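You operate a simulated robot arm through the tools that you are given. There is no shell and no other tool.

You run a simulated robot arm. Do the job below in one go: nothing can be reset, and whatever is moved stays where it is left.

JOB
Clamp the yellow hose stub, oil it once, then push the brass sleeve home.

The check looks at the end state, three seconds after you hand in, the way a careful person would. Anything else that was tipped, shoved, dropped, spilled or broken makes it a failure.

ROBOT AND FRAMES
A 7-joint arm with a two-finger parallel gripper, fixed in place. Base frame: the origin is on the floor under the middle of its stand, x ahead of it, y to its left, z up; the work surface is at about z = 80. Readings come in cm, rad, newtons and seconds.
With the tool pointing down near the work surface it reaches from about 28 to 72 cm from the base axis. Its first joint turns from -2.897 to 2.897 rad. Payload 1.57 kg.
Tool frame: the origin (TCP) lies between the finger pads and is the grasp point; the fingertips stand 3 cm ahead of it; z points along the fingers, y is the line along which they close. The gripper opens to 8 cm. The fingers are 1.7 cm wide and 1.2 cm thick; the gripper's body (4 by 8.2 cm) begins 8 cm behind the TCP.
Orientation is told as [roll, pitch, yaw] about the base's x, y, z axes, in that order, counted from this pose: with the fingers straight down and closing along the base's y, the tool's x points along the base's -x, its y along +y and its z along -z.

CONTROLS
- The arm moves only by the tool move_arm. Its argument "steps" is a list of rows, each an object (a shift or turn left out is 0, a gripper value left out holds the last) with "fingers": the finger opening in cm, from 0 to 8; "linear": the shift along the base's x, y, z in cm, a list of three; "rotation": the turn, a rotation vector about the base's x, y, z in rad, a list of three. In form: [{"fingers": fingers, "linear": [tx, ty, tz], "rotation": [ax, ay, az]}, ...]. A call has 1 to 20 rows; each row shifts and turns the commanded pose from where the row before left it. A row lasts 0.2 s, in which the tool goes at most 5 cm and 0.15 rad; a call with a longer step from one row to the next is refused whole, and so is a gripper value outside its range. A pose out of reach is approached as far as the arm can. The call stops where the force on the tool passes 40 N (or 10 N more than at its start, if that is more) or the arm is blocked; 0.2 s more then pass. The fingers move at their own pace (about 7.2 cm/s each) and stop on an object; they squeeze with about 27 N. The grip force told is the motor's: it shows also when the fingers shut on nothing. Time passes only in rows, and 0.2 s behind the last, so rows that do not move let the fingers close. It gives the time, the measured TCP pose, the force on the tool (base axes), the opening and the grip force at its end, in the units of the frame above (readings bear some noise), with the torque about the TCP (base axes, N m) and any sound that the robot's microphone picked up, and new pictures: "views" is both (left out), scene, wrist or none.
- Cameras (640 x 400 px; columns grow to the right, rows downward): "scene" is fixed at [40.51, -49.48, 156.21]; the picture's right is [0.93, -0.36, 0.00], its down [-0.27, -0.70, -0.67] and it looks along [0.24, 0.62, -0.75] (base axes); focal length 332 px, centre (320, 200). "wrist" rides on the gripper at [7.2, -0.7, -12.2] in the tool frame; the picture's right is [0.09, 1.00, 0.00], its down [-0.84, 0.08, -0.54] and it looks along [-0.54, 0.05, 0.84] (tool axes); focal length 238 px, centre (320, 200). There is no depth. A picture from a camera that has moved, and an enlarged one, comes with that camera's place and axes in the base frame and with its lens. The place of the scene camera against the robot may be out by one fixed shift of up to 1.8 cm in any direction.
- move_column(by): slides the trunk up (or, below 0, down) by that many cm; the arm rides with it, the base frame stays. It gives what a move gives, with no picture.
- enlarge(camera, box): a new picture of the part [left, top, right, bottom] of that camera's present view, enlarged. No time passes.
- finish_job(): hands the job in; it is judged then, once.

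Nothing tells you positions but the pictures and the camera data. Unless the task says otherwise, let go and move clear before handing in.

The tools are called after "Emit:" as a command line: name --argument value ..., lists and objects as JSON in quotes. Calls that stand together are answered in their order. move_arm: Moves the arm, as the interface text tells. Its arguments: {"type":"object","properties":{"steps":{"type":"array"},"views":{"type":"string","enum":["both","scene","wrist","none"]}},"required":["steps"]} The other tools are called the same way: move_column (by) moves the trunk up or down; enlarge (camera, box) takes an enlarged picture of a part of a camera's view; finish_job () hands the job in.

At the start:

```text
time: 0.0
tool_pos: [39.65, 27.09, 111.85]
tool_rot: [0.0, 0.001, 0.002]
wrist_force: [0.3, -0.8, 0.4]
ft_torque: [0.03, -0.03, 0.0]
finger_gap: 8.0
gripper_force: 0.0
trunk travel left (down, up): [-35.0, 13.0]
```

scene: 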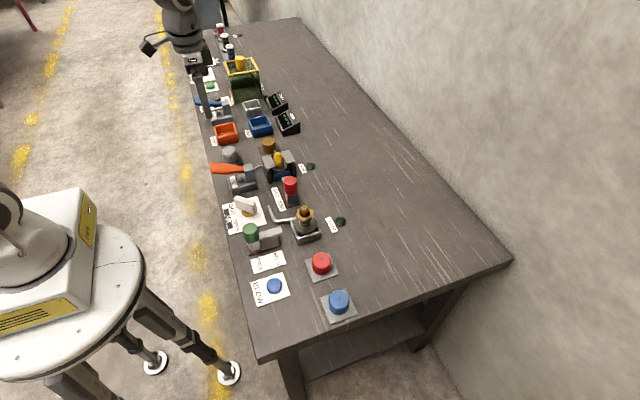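
wrist: 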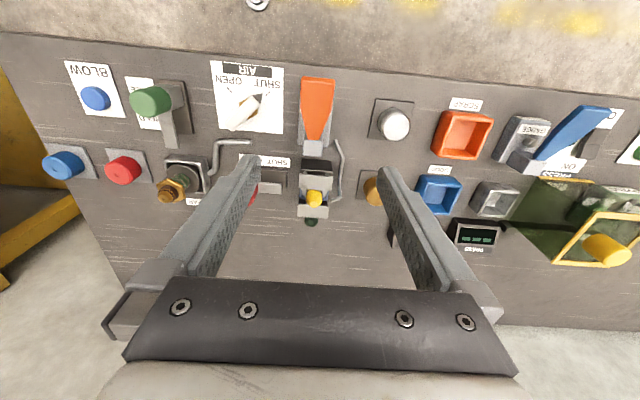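

I see a long bench full of controls (buttons, levers, clamps, trays, a green box with a yellow knob) and two fixtures with yellow/brass stubs. I will first take enlarged pictures to read the labels and identify things before moving.

Emit:
enlarge --camera "scene" --box '[200, 130, 360, 230]'

Emit:
enlarge --camera "scene" --box '[220, 200, 380, 330]'

Emit:
enlarge --camera "scene" --box '[180, 20, 320, 140]'

Emit:
enlarge --camera "wrist" --box '[30, 50, 350, 250]'

Emit:
enlarge --camera "wrist" --box '[340, 70, 640, 280]'

```text
4.00 times, centred on (280, 180) of scene
camera zoom: at [40.51, -49.48, 156.21], right [0.93, -0.36, 0.0], down [-0.27, -0.7, -0.67], along [0.24, 0.62, -0.75], focal length 1327 px, centre (480, 280)
```

zoom: 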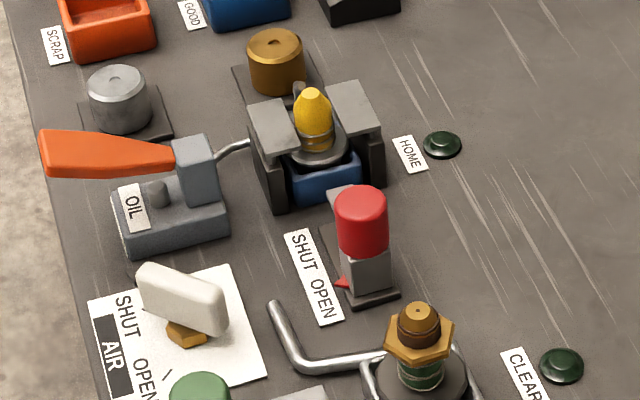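

```text
3.08 times, centred on (300, 265) of scene
camera zoom: at [40.51, -49.48, 156.21], right [0.93, -0.36, 0.0], down [-0.27, -0.7, -0.67], along [0.24, 0.62, -0.75], focal length 1021 px, centre (382, 0)
```

zoom: 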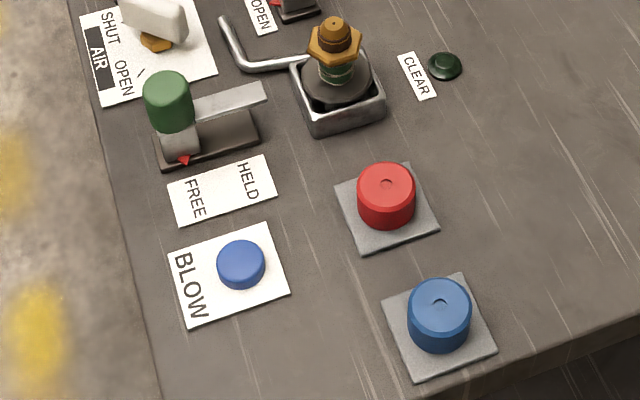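

```text
3.33 times, centred on (250, 80) of scene
camera zoom: at [40.51, -49.48, 156.21], right [0.93, -0.36, 0.0], down [-0.27, -0.7, -0.67], along [0.24, 0.62, -0.75], focal length 1106 px, centre (553, 600)
```

zoom: 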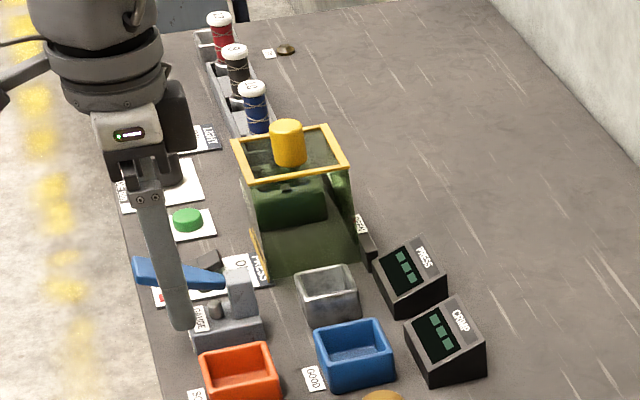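

```text
2.00 times, centred on (190, 150) of wrist
camera zoom: at [32.45, 26.41, 123.89], right [-0.09, 1.0, 0.0], down [0.84, 0.08, 0.54], along [0.54, 0.05, -0.84], focal length 477 px, centre (580, 300)
```

zoom: 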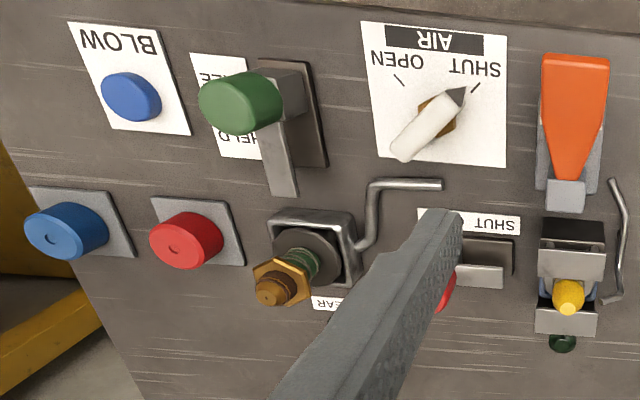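

```text
1.90 times, centred on (490, 175) of wrist
camera zoom: at [32.45, 26.41, 123.89], right [-0.09, 1.0, 0.0], down [0.84, 0.08, 0.54], along [0.54, 0.05, -0.84], focal length 454 px, centre (-4, 248)
```

zoom: 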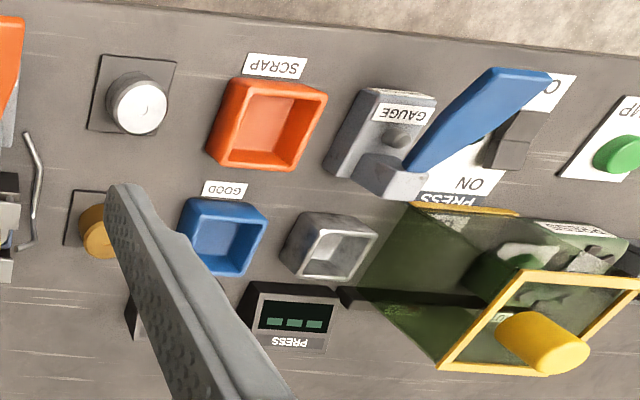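

The layout looks like sleeves (grey, brass, red, blue) on plates, a vise holding the yellow stub with a red SHUT/OPEN handle, an orange OIL lever, and a HOME lamp; a second fixture with AIR/BLOW/FREE-HELD is probably unrelated. I'll shift the arm sideways at height to see the red handle and vise more clearly.

Emit:
move_arm --steps '[{"fingers": 8, "linear": [0, -3, 0]}, {"linear": [0, -4, 0]}, {"linear": [0, -4, 0]}, {"linear": [0, 0, 0]}]'

```text
time: 1.0
tool_pos: [39.46, 15.6, 111.77]
tool_rot: [0.0, 0.001, 0.001]
wrist_force: [1.2, 0.4, -0.1]
ft_torque: [-0.01, 0.0, 0.01]
finger_gap: 8.02
gripper_force: 0.1
trunk travel left (down, up): [-35.0, 13.0]
camera wrist: at [32.29, 14.9, 123.79], right [-0.09, 1.0, 0.0], down [0.84, 0.08, 0.54], along [0.54, 0.05, -0.84], focal length 238 px, centre (320, 200)
```

scene: 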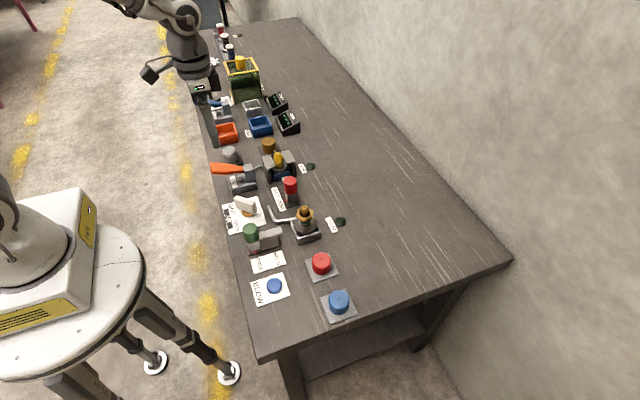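
wrist: 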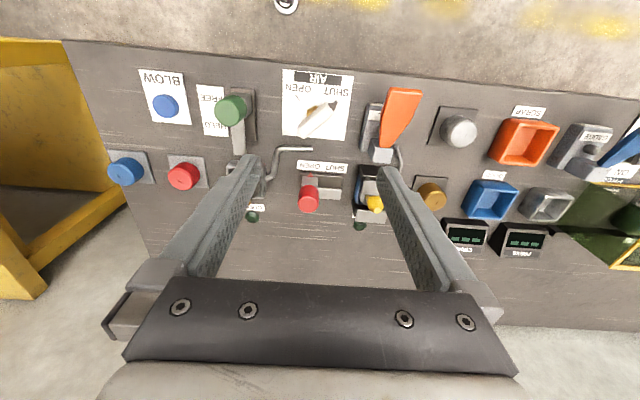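

Emit:
enlarge --camera "wrist" --box '[260, 60, 460, 240]'

Emit:
enlarge --camera "wrist" --box '[100, 60, 300, 240]'

Emit:
enlarge --camera "wrist" --box '[400, 90, 640, 280]'

Emit:
enlarge --camera "scene" --box '[255, 130, 335, 215]'

Emit:
enlarge --camera "scene" --box '[190, 10, 310, 100]'

```text
2.22 times, centred on (360, 150) of wrist
camera zoom: at [32.29, 14.9, 123.79], right [-0.09, 1.0, 0.0], down [0.84, 0.08, 0.54], along [0.54, 0.05, -0.84], focal length 530 px, centre (231, 311)
```

zoom: 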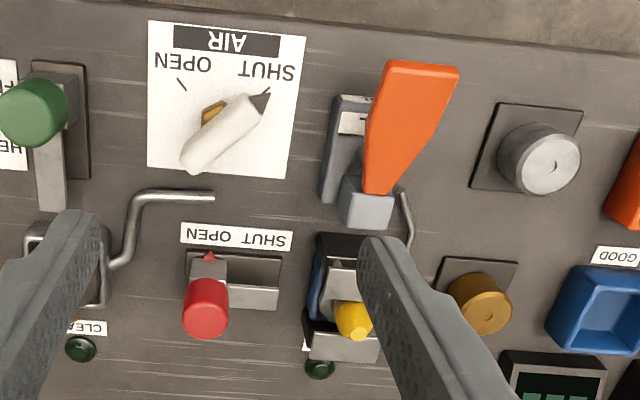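

```text
2.22 times, centred on (200, 150) of wrist
camera zoom: at [32.29, 14.9, 123.79], right [-0.09, 1.0, 0.0], down [0.84, 0.08, 0.54], along [0.54, 0.05, -0.84], focal length 530 px, centre (587, 311)
```

zoom: 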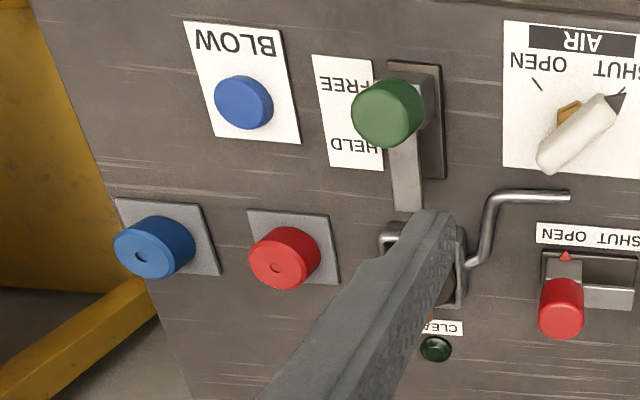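

```text
2.11 times, centred on (520, 185) of wrist
camera zoom: at [32.29, 14.9, 123.79], right [-0.09, 1.0, 0.0], down [0.84, 0.08, 0.54], along [0.54, 0.05, -0.84], focal length 502 px, centre (-101, 232)
```

zoom: 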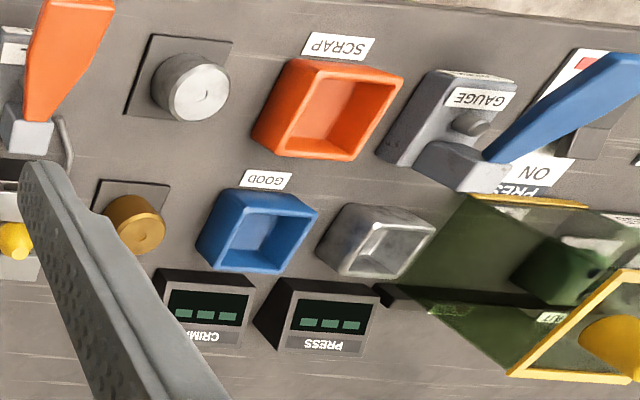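

```text
4.71 times, centred on (295, 172) of scene
camera zoom: at [40.51, -49.48, 156.21], right [0.93, -0.36, 0.0], down [-0.27, -0.7, -0.67], along [0.24, 0.62, -0.75], focal length 1561 px, centre (438, 329)
```

zoom: 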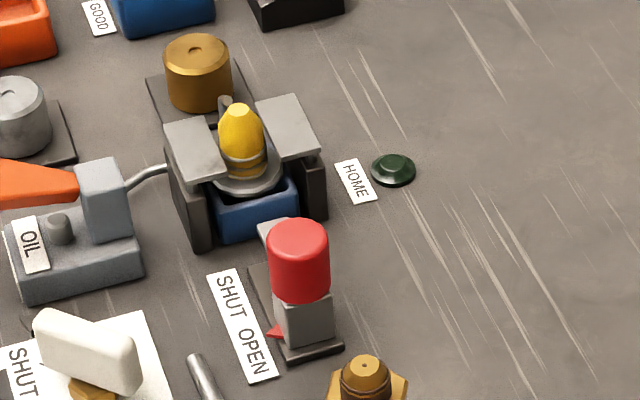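

```text
4.44 times, centred on (250, 55) of scene
camera zoom: at [40.51, -49.48, 156.21], right [0.93, -0.36, 0.0], down [-0.27, -0.7, -0.67], along [0.24, 0.62, -0.75], focal length 1474 px, centre (631, 844)
```

zoom: 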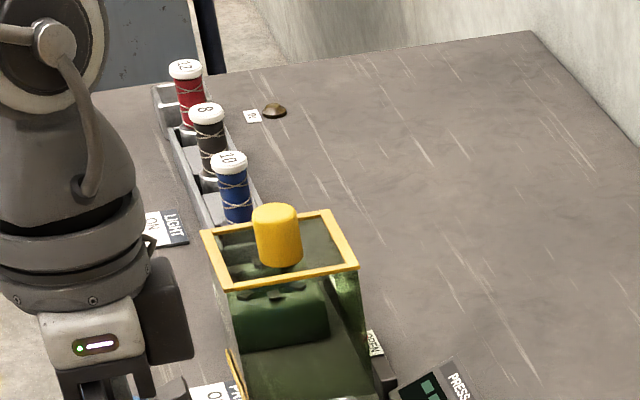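

The red handle's pointer is at OPEN, with SHUT toward +y (toward the vise). I'll bring the camera closer above the vise (TCP near 46.5, 26, 99) to measure everything better.

Emit:
move_arm --steps '[{"linear": [1.75, 2.65, -3.1]}, {"linear": [1.75, 2.65, -3.1]}, {"linear": [1.75, 2.65, -3.1]}, {"linear": [1.75, 2.65, -3.1]}, {"linear": [0, 0, 0]}]'

Emit:
enlarge --camera "wrist" --box '[220, 80, 420, 260]'

Emit:
enlarge --camera "wrist" --box '[60, 30, 380, 230]'

```text
time: 2.2
tool_pos: [46.73, 26.73, 99.78]
tool_rot: [0.0, 0.0, 0.001]
wrist_force: [-0.6, -0.7, -0.2]
ft_torque: [0.0, -0.01, -0.03]
finger_gap: 8.03
gripper_force: 0.1
trunk travel left (down, up): [-35.0, 13.0]
camera wrist: at [39.55, 26.1, 111.75], right [-0.09, 1.0, 0.0], down [0.84, 0.08, 0.54], along [0.54, 0.05, -0.84], focal length 238 px, centre (320, 200)
```

scene: 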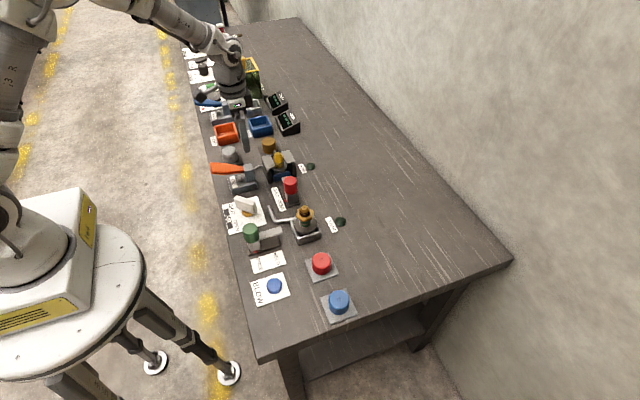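
wrist: 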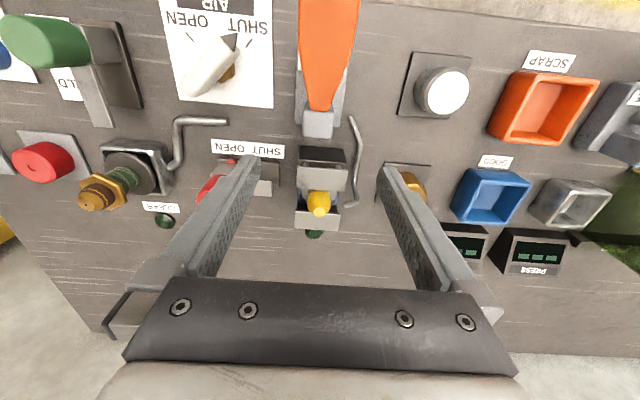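

```text
2.22 times, centred on (320, 170) of wrist
camera zoom: at [39.55, 26.1, 111.75], right [-0.09, 1.0, 0.0], down [0.84, 0.08, 0.54], along [0.54, 0.05, -0.84], focal length 530 px, centre (320, 267)
```

zoom: 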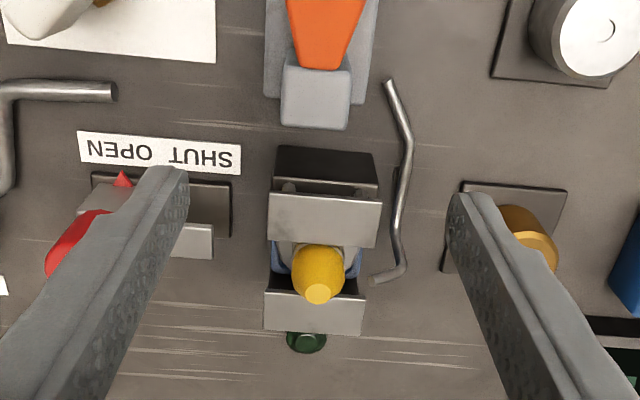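

```text
2.00 times, centred on (220, 130) of wrist
camera zoom: at [39.55, 26.1, 111.75], right [-0.09, 1.0, 0.0], down [0.84, 0.08, 0.54], along [0.54, 0.05, -0.84], focal length 477 px, centre (520, 340)
```

zoom: 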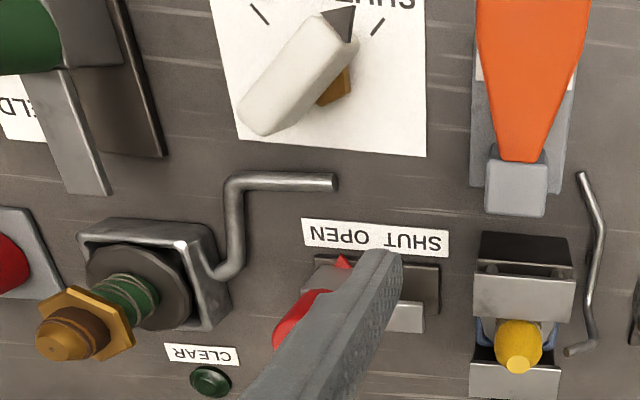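

The vise jaws sit fore and aft of the vertical yellow stub, and the brass sleeve stands on its plate just to +y. I'll now look closely at the red SHUT/OPEN handle to see whether it slides or swings.

Emit:
move_arm --steps '[{"linear": [0.5, -4, -0.5]}, {"linear": [0.5, -4, -0.5]}, {"linear": [0.5, -4, -0.5]}, {"linear": [0, 0, 0]}]' --views "wrist"

Emit:
enlarge --camera "wrist" --box '[220, 80, 420, 260]'

Emit:
enlarge --camera "wrist" --box '[60, 20, 300, 180]'

Emit:
enlarge --camera "wrist" --box '[380, 20, 600, 240]'

```text
time: 3.2
tool_pos: [48.29, 14.77, 98.2]
tool_rot: [0.0, 0.001, 0.002]
wrist_force: [0.4, -0.6, -0.5]
ft_torque: [-0.04, 0.0, 0.0]
finger_gap: 7.99
gripper_force: 0.1
trunk travel left (down, up): [-35.0, 13.0]
camera wrist: at [41.14, 14.05, 110.31], right [-0.09, 1.0, 0.0], down [0.84, 0.08, 0.54], along [0.54, 0.05, -0.84], focal length 238 px, centre (320, 200)
```

wrist: 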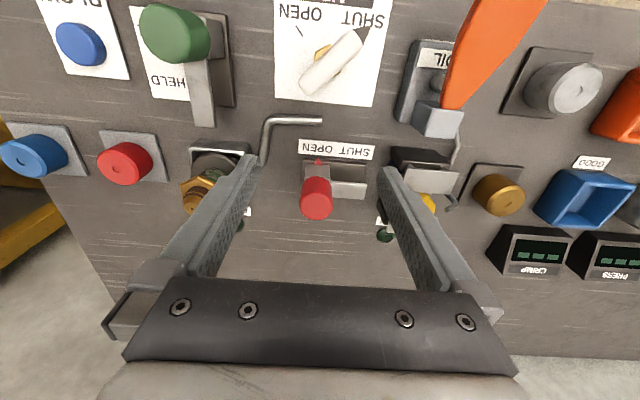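

```text
2.22 times, centred on (320, 170) of wrist
camera zoom: at [41.14, 14.05, 110.31], right [-0.09, 1.0, 0.0], down [0.84, 0.08, 0.54], along [0.54, 0.05, -0.84], focal length 530 px, centre (320, 267)
```

zoom: 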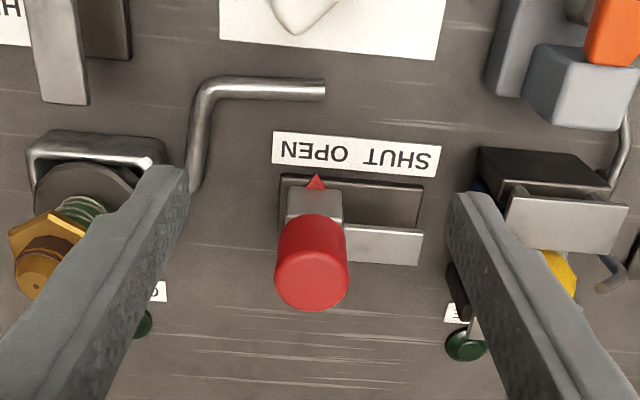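

```text
2.50 times, centred on (180, 100) of wrist
camera zoom: at [41.14, 14.05, 110.31], right [-0.09, 1.0, 0.0], down [0.84, 0.08, 0.54], along [0.54, 0.05, -0.84], focal length 596 px, centre (670, 450)
```

zoom: 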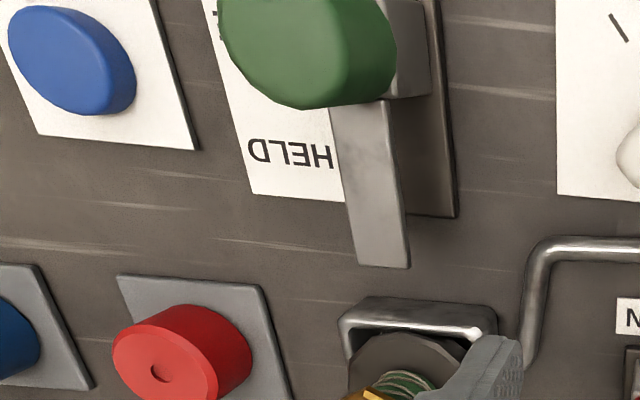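

```text
1.82 times, centred on (490, 130) of wrist
camera zoom: at [41.14, 14.05, 110.31], right [-0.09, 1.0, 0.0], down [0.84, 0.08, 0.54], along [0.54, 0.05, -0.84], focal length 433 px, centre (11, 327)
```

zoom: 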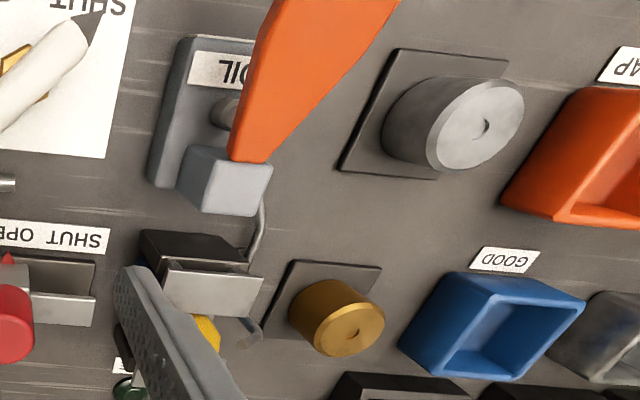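

The red knob is a vertical cylinder (top about [55.4, 15, 90], radius about 1.7) on a block that slides along a plate from y≈12 to y≈22, toward SHUT at +y. I'll close the fingers and place them on its −y side, still high, and check.

Emit:
move_arm --steps '[{"fingers": 0, "linear": [2.4, -1.2, 0]}, {"fingers": 0, "linear": [2.4, -1.1, 0]}, {"fingers": 0, "linear": [2.2, -1.1, -0.5]}, {"fingers": 0, "linear": [0, 0, 0]}, {"fingers": 0, "linear": [0, 0, 0]}]'

Emit:
enlarge --camera "wrist" --box '[220, 60, 440, 240]'

Emit:
enlarge --camera "scene" --box '[230, 120, 360, 250]'

```text
time: 4.4
tool_pos: [55.37, 11.43, 97.74]
tool_rot: [0.001, 0.0, 0.0]
wrist_force: [-0.2, 0.1, 0.7]
ft_torque: [-0.03, 0.0, 0.01]
finger_gap: 0.0
gripper_force: 21.7
trunk travel left (down, up): [-35.0, 13.0]
camera wrist: at [48.2, 10.8, 109.65], right [-0.09, 1.0, 0.0], down [0.84, 0.08, 0.54], along [0.54, 0.05, -0.84], focal length 238 px, centre (320, 200)
```

scene: 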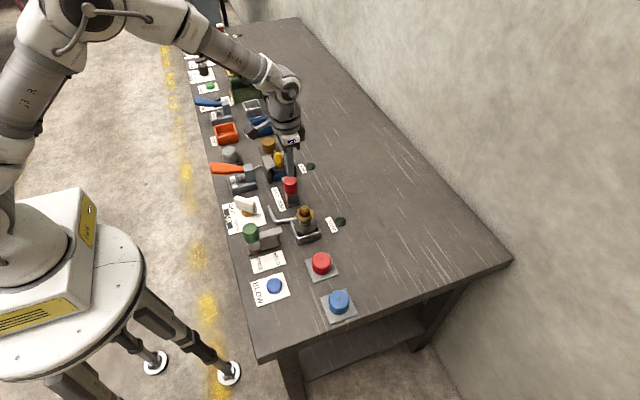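
wrist: 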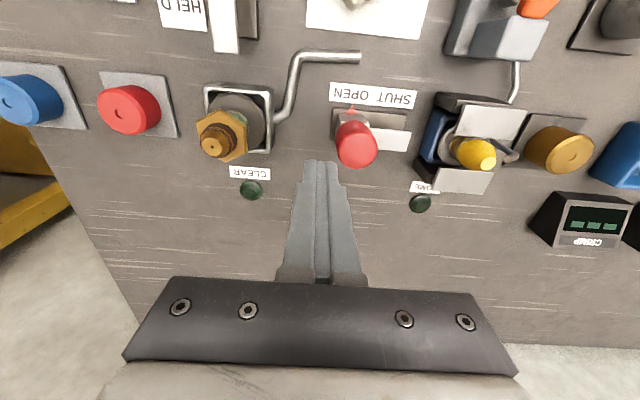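

```text
2.22 times, centred on (330, 150) of wrist
camera zoom: at [48.2, 10.8, 109.65], right [-0.09, 1.0, 0.0], down [0.84, 0.08, 0.54], along [0.54, 0.05, -0.84], focal length 530 px, centre (298, 311)
```

zoom: 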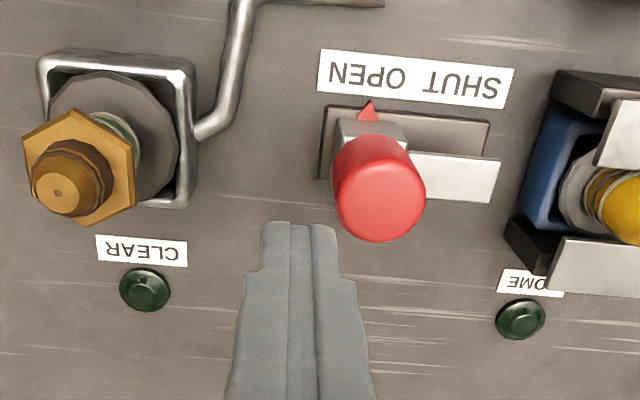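

```text
3.08 times, centred on (295, 185) of scene
camera zoom: at [40.51, -49.48, 156.21], right [0.93, -0.36, 0.0], down [-0.27, -0.7, -0.67], along [0.24, 0.62, -0.75], focal length 1021 px, centre (397, 246)
```

zoom: 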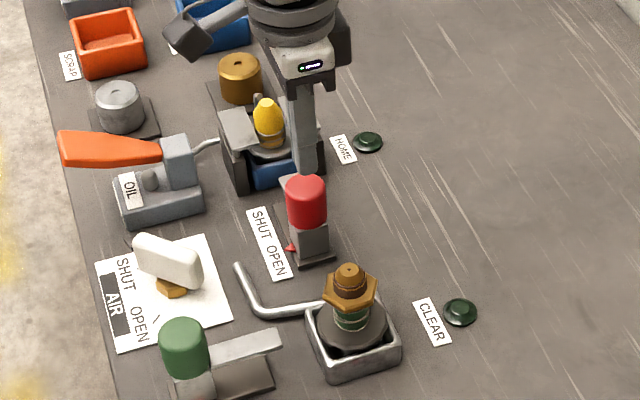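

The knob top is at about [55.2, 14.8, 90] and the closed fingers sit at y≈11.4 beside it. I'll move slightly more −y, go down to z≈87.5 and see.

Emit:
move_arm --steps '[{"fingers": 0, "linear": [0, -0.4, -2]}, {"linear": [0, 0, -3]}, {"linear": [0, 0, -3]}, {"linear": [0, 0, -2.2]}, {"linear": [0, 0, 0]}]'

Emit:
enlarge --camera "scene" --box '[230, 120, 360, 250]'

```text
time: 5.6
tool_pos: [55.21, 10.9, 87.34]
tool_rot: [0.001, -0.001, 0.002]
wrist_force: [0.9, -0.5, -0.9]
ft_torque: [-0.02, -0.02, 0.04]
finger_gap: 0.0
gripper_force: 21.2
trunk travel left (down, up): [-35.0, 13.0]
camera wrist: at [48.05, 10.32, 99.36], right [-0.09, 1.0, 0.0], down [0.84, 0.08, 0.54], along [0.54, 0.05, -0.84], focal length 238 px, centre (320, 200)
```

scene: 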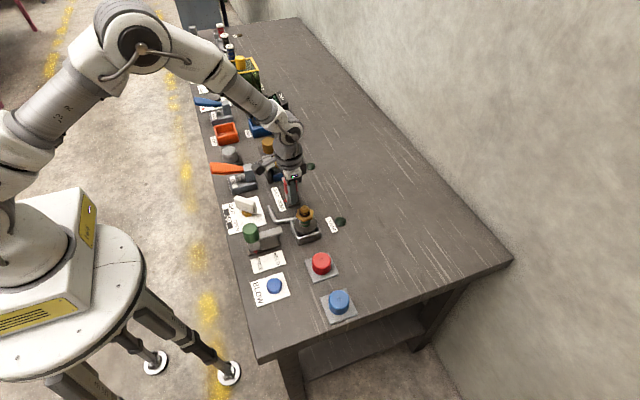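
wrist: 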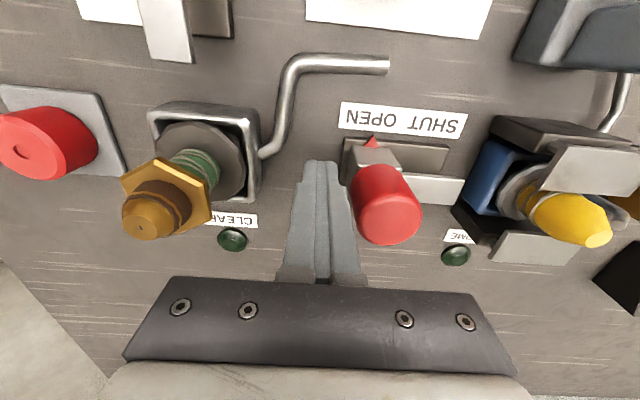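

```text
3.08 times, centred on (295, 185) of scene
camera zoom: at [40.51, -49.48, 156.21], right [0.93, -0.36, 0.0], down [-0.27, -0.7, -0.67], along [0.24, 0.62, -0.75], focal length 1021 px, centre (397, 246)
```

zoom: 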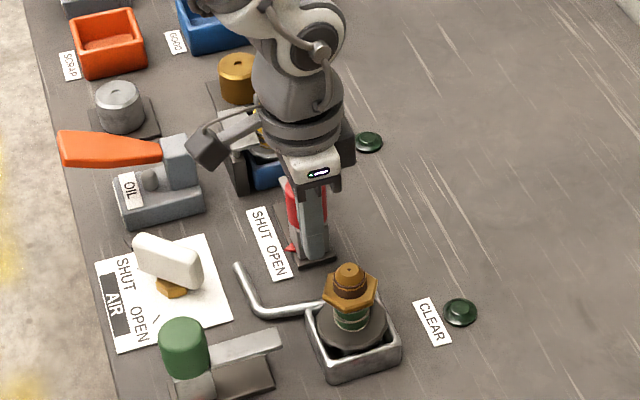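

The fingers are beside the knob with the knob just to +y of them. Now I push it slowly in +y toward SHUT.

Emit:
move_arm --steps '[{"linear": [0, 0.5, 0]}, {"linear": [0, 0.5, 0]}, {"linear": [0, 0.5, 0]}, {"linear": [0, 0.5, 0]}, {"linear": [0, 0.5, 0]}, {"linear": [0, 0.5, 0]}, {"linear": [0, 0.5, 0]}, {"linear": [0, 0.5, 0]}]'

Emit:
enlarge --camera "wrist" --box '[240, 60, 640, 280]'

```text
time: 7.4
tool_pos: [55.18, 14.8, 87.37]
tool_rot: [-0.002, 0.0, 0.002]
wrist_force: [-0.3, 0.0, -0.4]
ft_torque: [-0.03, 0.03, 0.01]
finger_gap: 0.0
gripper_force: 21.5
trunk travel left (down, up): [-35.0, 13.0]
camera wrist: at [47.94, 14.24, 99.35], right [-0.09, 1.0, 0.0], down [0.84, 0.08, 0.54], along [0.54, 0.05, -0.84], focal length 238 px, centre (320, 200)
```

scene: 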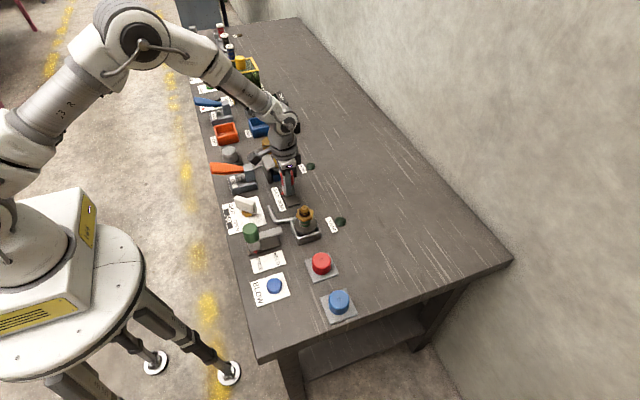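
wrist: 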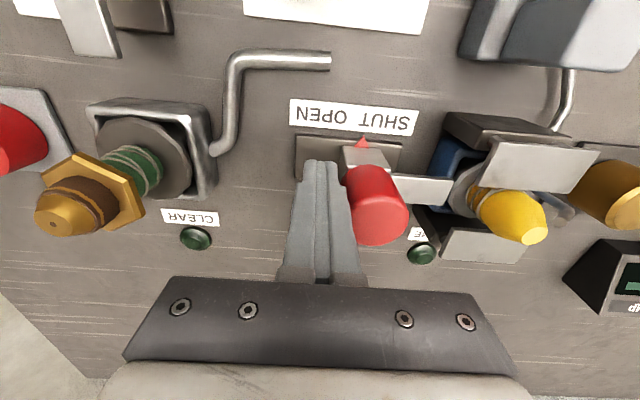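

```text
1.60 times, centred on (440, 170) of wrist
camera zoom: at [47.94, 14.24, 99.35], right [-0.09, 1.0, 0.0], down [0.84, 0.08, 0.54], along [0.54, 0.05, -0.84], focal length 381 px, centre (128, 248)
```

zoom: 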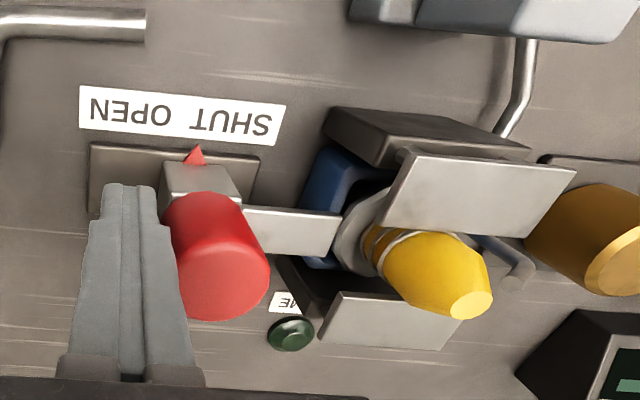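

The handle slides smoothly and the pointer is between OPEN and SHUT. I continue the push until it stops.

Emit:
move_arm --steps '[{"linear": [0, 0.4, 0]}, {"linear": [0, 0.4, 0]}, {"linear": [0, 0.4, 0]}, {"linear": [0, 0.4, 0]}, {"linear": [0, 0.4, 0]}, {"linear": [0, 0.4, 0]}, {"linear": [0, 0.4, 0]}]'

Emit:
enlarge --camera "wrist" --box '[200, 60, 600, 280]'

```text
time: 8.8
tool_pos: [55.13, 16.26, 87.23]
tool_rot: [-0.015, 0.003, -0.008]
wrist_force: [1.1, -5.3, -0.9]
ft_torque: [0.12, 0.04, -0.12]
finger_gap: 0.0
gripper_force: 21.3
trunk travel left (down, up): [-35.0, 13.0]
stopped in row 7: the force on the tool passed its limit at 43 N (the readings are from after the stop); the commanded pose is now the measured one
camera wrist: at [48.04, 15.8, 99.33], right [-0.08, 1.0, -0.01], down [0.84, 0.08, 0.54], along [0.54, 0.03, -0.84], focal length 238 px, centre (320, 200)
```

scene: 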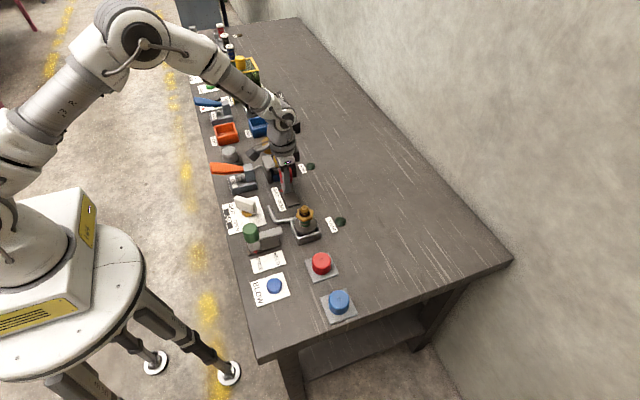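
wrist: 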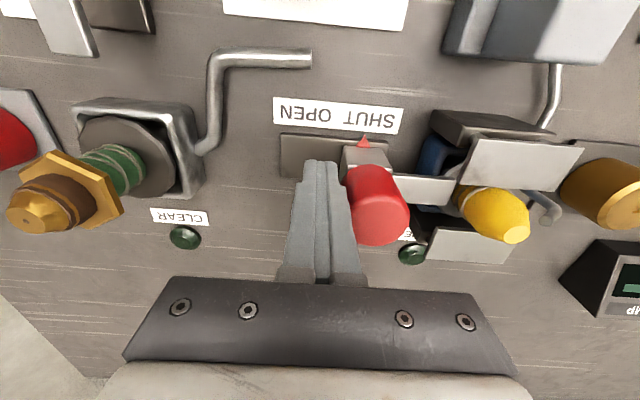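

```text
1.60 times, centred on (400, 170) of wrist
camera zoom: at [48.04, 15.8, 99.33], right [-0.08, 1.0, -0.01], down [0.84, 0.08, 0.54], along [0.54, 0.03, -0.84], focal length 381 px, centre (192, 248)
```

zoom: 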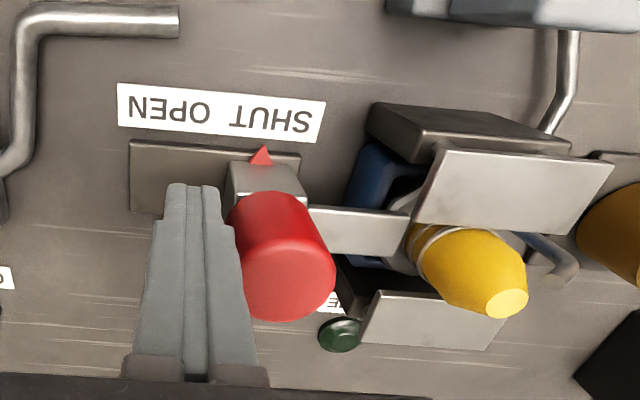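

The handle hit its end stop with the pointer at SHUT, and the near jaw appears closed on the stub. I'll back off, rise, and check that it stays.

Emit:
move_arm --steps '[{"linear": [0, -0.8, 0]}, {"linear": [0, -0.8, 0]}, {"linear": [0, 0, 3]}, {"linear": [0, 0, 4]}, {"linear": [-2.5, 2.5, 2]}, {"linear": [-2.5, 2.5, 2]}, {"linear": [-2.5, 2.5, 1]}, {"linear": [0, 2, 0], "fingers": 8}, {"linear": [0, 0, 0], "fingers": 8}, {"linear": [0, 0, 0]}]'

Emit:
enlarge --camera "wrist" --box '[220, 60, 420, 260]'

Emit:
enlarge --camera "scene" --box '[200, 130, 340, 220]'

```text
time: 11.0
tool_pos: [47.73, 24.05, 99.46]
tool_rot: [-0.013, 0.005, -0.006]
wrist_force: [-0.1, -1.0, 0.6]
ft_torque: [0.0, -0.02, 0.02]
finger_gap: 8.01
gripper_force: 0.0
trunk travel left (down, up): [-35.0, 13.0]
camera wrist: at [40.68, 23.55, 111.55], right [-0.09, 1.0, -0.01], down [0.84, 0.08, 0.54], along [0.54, 0.04, -0.84], focal length 238 px, centre (320, 200)
```

scene: 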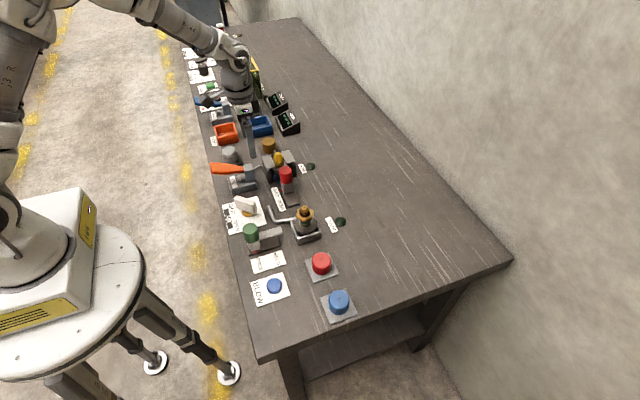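
wrist: 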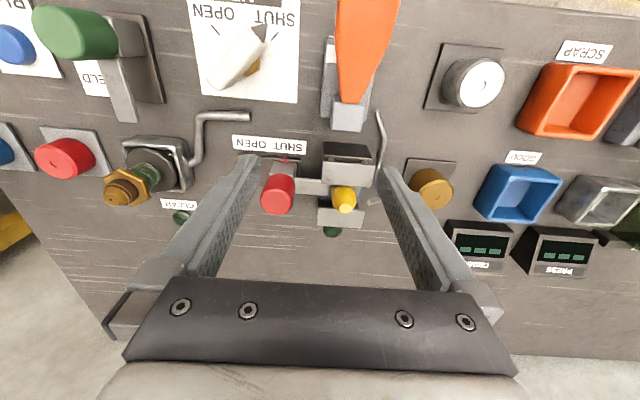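

```text
2.00 times, centred on (320, 160) of wrist
camera zoom: at [40.68, 23.55, 111.55], right [-0.09, 1.0, -0.01], down [0.84, 0.08, 0.54], along [0.54, 0.04, -0.84], focal length 477 px, centre (320, 280)
```

zoom: 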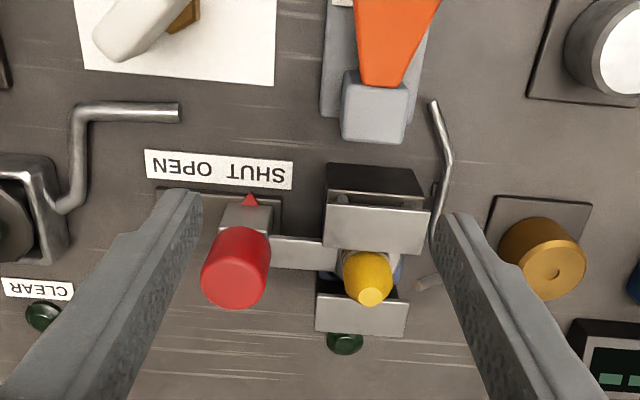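

```text
4.44 times, centred on (270, 175) of scene
camera zoom: at [40.51, -49.48, 156.21], right [0.93, -0.36, 0.0], down [-0.27, -0.7, -0.67], along [0.24, 0.62, -0.75], focal length 1474 px, centre (542, 311)
```

zoom: 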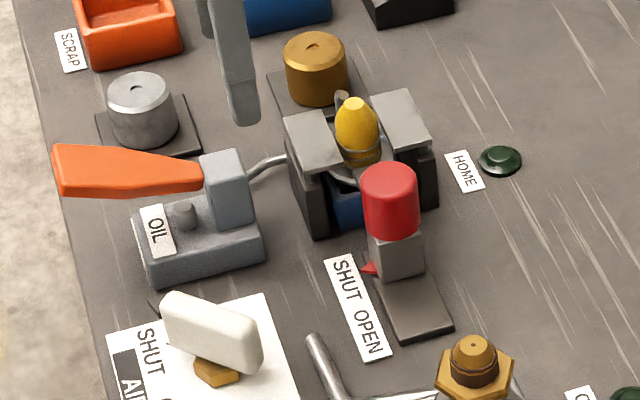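

The pointer now reads SHUT and the jaws hold the stub. Next is the OIL lever: its orange paddle runs toward me to about x=36 at y≈26.7, z≈90, so I'll close the fingers and hover above its free end to check.

Emit:
move_arm --steps '[{"fingers": 0, "linear": [-3, 0.9, 0], "rotation": [0.013, -0.005, 0.006]}, {"linear": [-3, 0.9, 0]}, {"linear": [-3, 0.9, 0]}, {"linear": [0, 0, 0]}, {"linear": [0, 0, 0]}]'

Emit:
enlarge --camera "wrist" --box '[220, 40, 420, 220]'

Emit:
enlarge --camera "scene" --box '[180, 100, 320, 220]'

```text
time: 12.2
tool_pos: [38.64, 26.82, 99.24]
tool_rot: [0.003, 0.0, 0.0]
wrist_force: [-0.2, -0.2, -1.0]
ft_torque: [0.01, 0.01, -0.03]
finger_gap: 0.01
gripper_force: 22.2
trunk travel left (down, up): [-35.0, 13.0]
camera wrist: at [31.57, 26.23, 111.18], right [-0.09, 1.0, 0.0], down [0.84, 0.08, 0.54], along [0.54, 0.05, -0.84], focal length 238 px, centre (320, 200)
```

scene: 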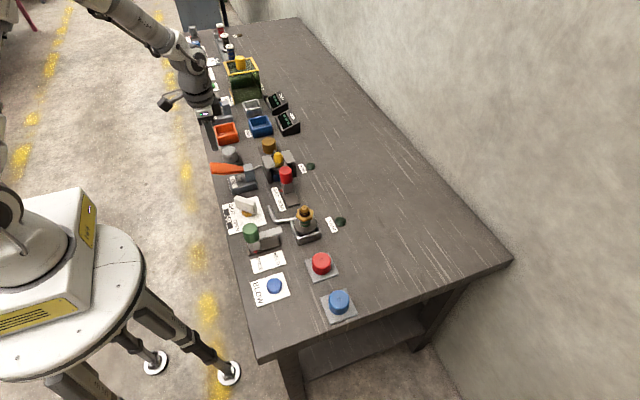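
wrist: 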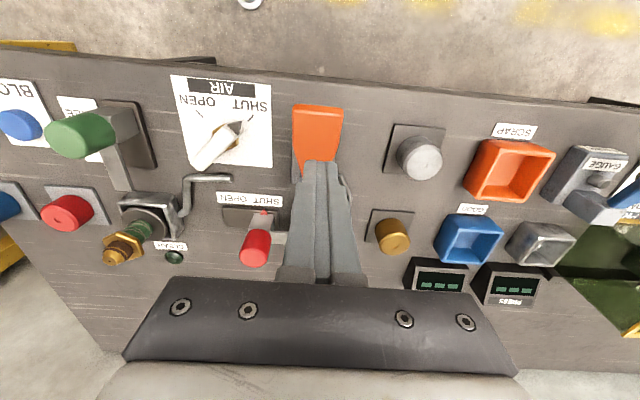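

```text
2.22 times, centred on (320, 130) of wrist
camera zoom: at [31.57, 26.23, 111.18], right [-0.09, 1.0, 0.0], down [0.84, 0.08, 0.54], along [0.54, 0.05, -0.84], focal length 530 px, centre (320, 356)
```

zoom: 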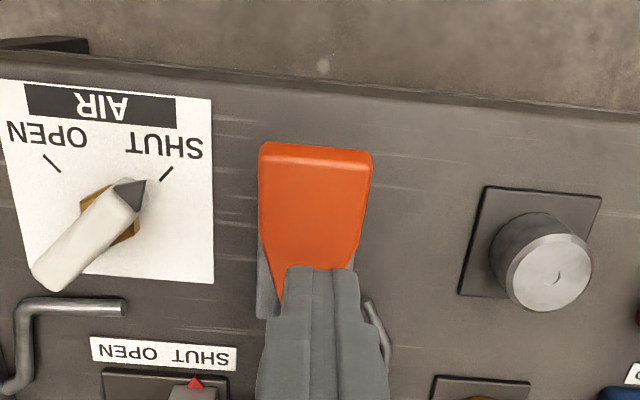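

```text
3.33 times, centred on (250, 160) of scene
camera zoom: at [40.51, -49.48, 156.21], right [0.93, -0.36, 0.0], down [-0.27, -0.7, -0.67], along [0.24, 0.62, -0.75], focal length 1106 px, centre (553, 333)
```

zoom: 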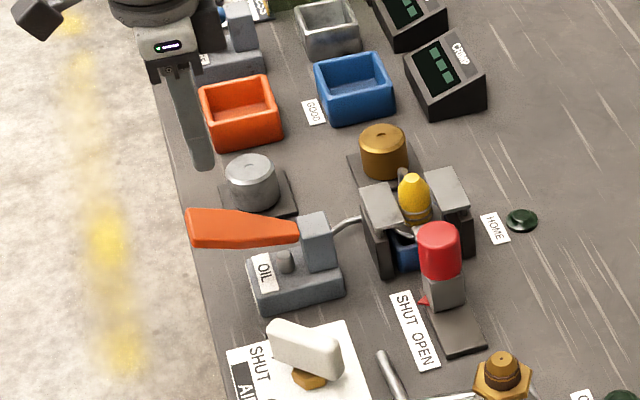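

The paddle's free end is at about [35.9, 26.5, 89.6], and my closed fingers are over it. I'll go down to it and then press slowly in one continuous stroke.

Emit:
move_arm --steps '[{"linear": [-0.6, -0.1, -2.7]}, {"linear": [0, 0, -2.7]}, {"linear": [0, 0, -0.4]}, {"linear": [0, 0, -0.4]}, {"linear": [0, 0, -0.4]}, {"linear": [0, 0, -0.4]}, {"linear": [0, 0, -0.4]}]'

Emit:
enlarge --camera "scene" --box '[180, 100, 320, 220]'

```text
time: 13.8
tool_pos: [37.92, 26.91, 91.95]
tool_rot: [0.0, 0.001, 0.0]
wrist_force: [0.0, 0.1, 2.2]
ft_torque: [0.03, 0.04, 0.0]
finger_gap: 0.02
gripper_force: 21.3
trunk travel left (down, up): [-35.0, 13.0]
camera wrist: at [30.83, 26.17, 103.93], right [-0.09, 1.0, 0.0], down [0.84, 0.08, 0.54], along [0.54, 0.05, -0.84], focal length 238 px, centre (320, 200)
```

scene: 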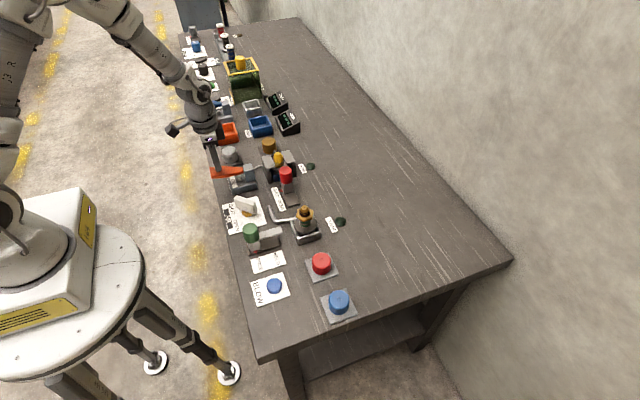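
wrist: 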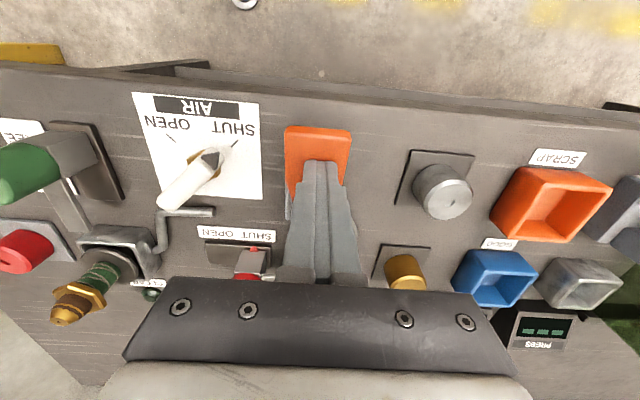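

```text
3.33 times, centred on (250, 160) of scene
camera zoom: at [40.51, -49.48, 156.21], right [0.93, -0.36, 0.0], down [-0.27, -0.7, -0.67], along [0.24, 0.62, -0.75], focal length 1106 px, centre (553, 333)
```

zoom: 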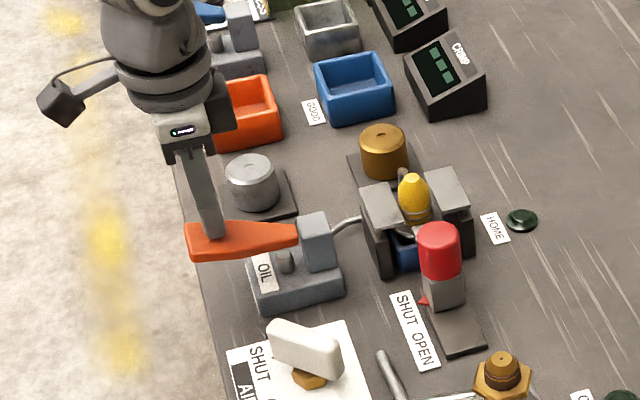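

The fingers are touching the paddle (2 N) and it has started to move. I continue the same stroke downward.

Emit:
move_arm --steps '[{"linear": [0, 0, -0.4]}, {"linear": [0, 0, -0.4]}, {"linear": [0, 0, -0.4]}, {"linear": [0, 0, -0.4]}, {"linear": [0, 0, -0.4]}]'

Emit:
enlarge --camera "scene" --box '[180, 100, 320, 220]'

```text
time: 15.0
tool_pos: [38.01, 26.74, 89.98]
tool_rot: [0.003, -0.002, 0.002]
wrist_force: [-3.1, -0.4, 3.9]
ft_torque: [-0.03, 0.09, -0.01]
finger_gap: 0.0
gripper_force: 21.1
trunk travel left (down, up): [-35.0, 13.0]
camera wrist: at [30.82, 26.26, 101.97], right [-0.09, 1.0, 0.0], down [0.84, 0.08, 0.54], along [0.54, 0.05, -0.84], focal length 238 px, centre (320, 200)
```

scene: 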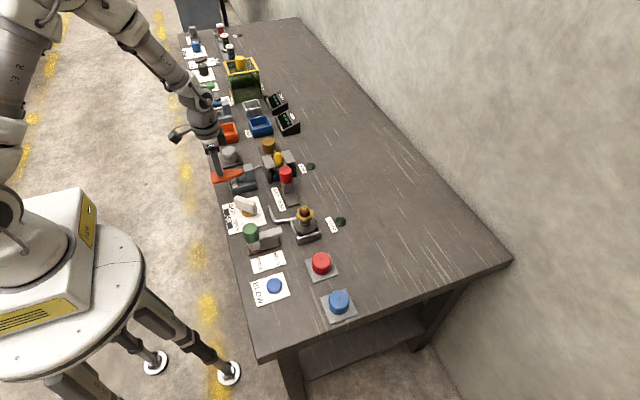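
wrist: 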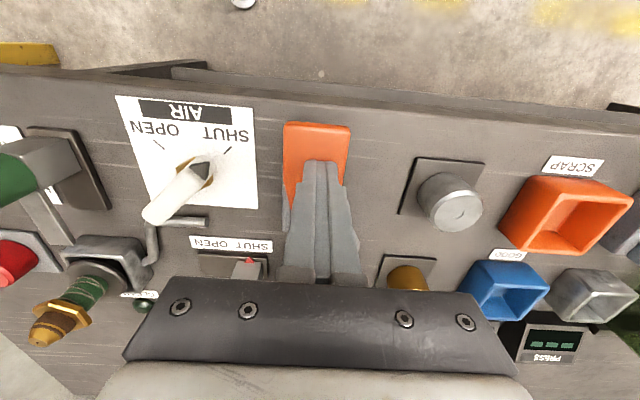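

```text
3.33 times, centred on (250, 160) of scene
camera zoom: at [40.51, -49.48, 156.21], right [0.93, -0.36, 0.0], down [-0.27, -0.7, -0.67], along [0.24, 0.62, -0.75], focal length 1106 px, centre (553, 333)
```

zoom: 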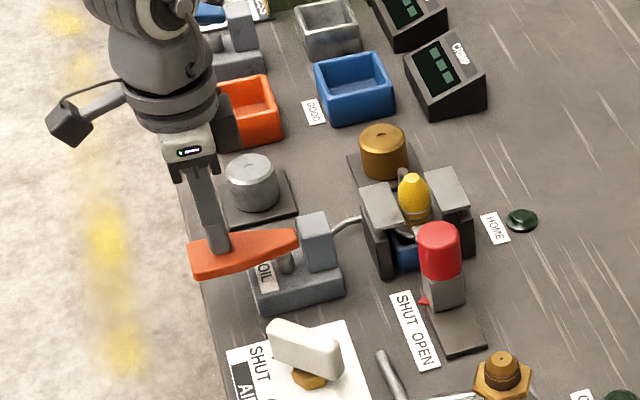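

The lever is swinging down and nearing the plunger, at about 4 N. I keep pressing in the same stroke until it bottoms.

Emit:
move_arm --steps '[{"linear": [0, 0, -0.3]}, {"linear": [0, 0, -0.3]}, {"linear": [0, 0, -0.3]}, {"linear": [0, 0, -0.3]}, {"linear": [0, 0, -0.3]}, {"linear": [0, 0, -0.3]}]'

Emit:
enlarge --camera "scene" --box '[180, 100, 320, 220]'

```text
time: 16.4
tool_pos: [38.0, 26.87, 88.78]
tool_rot: [0.004, -0.007, 0.001]
wrist_force: [-8.5, -5.5, 26.0]
ft_torque: [-0.18, 0.01, -0.09]
finger_gap: 0.0
gripper_force: 22.0
trunk travel left (down, up): [-35.0, 13.0]
stopped in row 6: the force on the tool passed its limit at 44 N (the readings are from after the stop); the commanded pose is now the measured one
camera wrist: at [30.8, 26.21, 100.65], right [-0.09, 1.0, 0.0], down [0.83, 0.08, 0.55], along [0.54, 0.05, -0.84], focal length 238 px, centre (320, 200)
```

scene: 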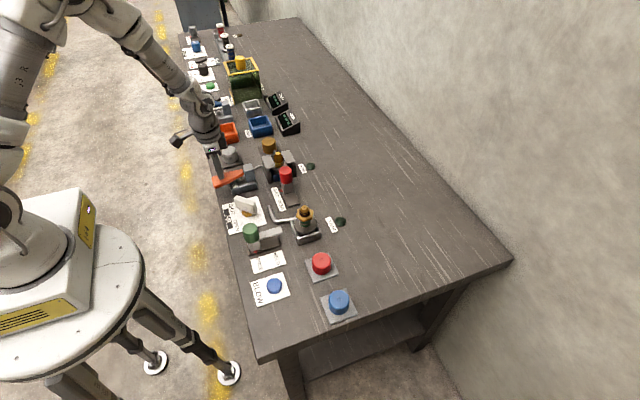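
wrist: 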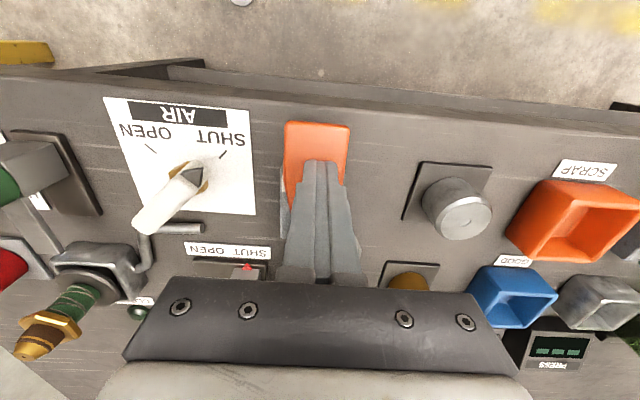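

```text
3.33 times, centred on (250, 160) of scene
camera zoom: at [40.51, -49.48, 156.21], right [0.93, -0.36, 0.0], down [-0.27, -0.7, -0.67], along [0.24, 0.62, -0.75], focal length 1106 px, centre (553, 333)
```

zoom: 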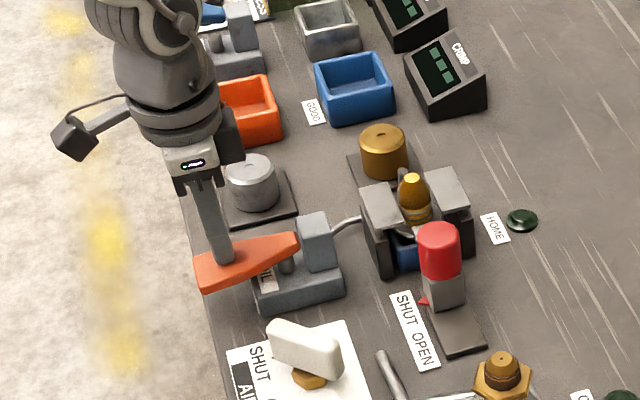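

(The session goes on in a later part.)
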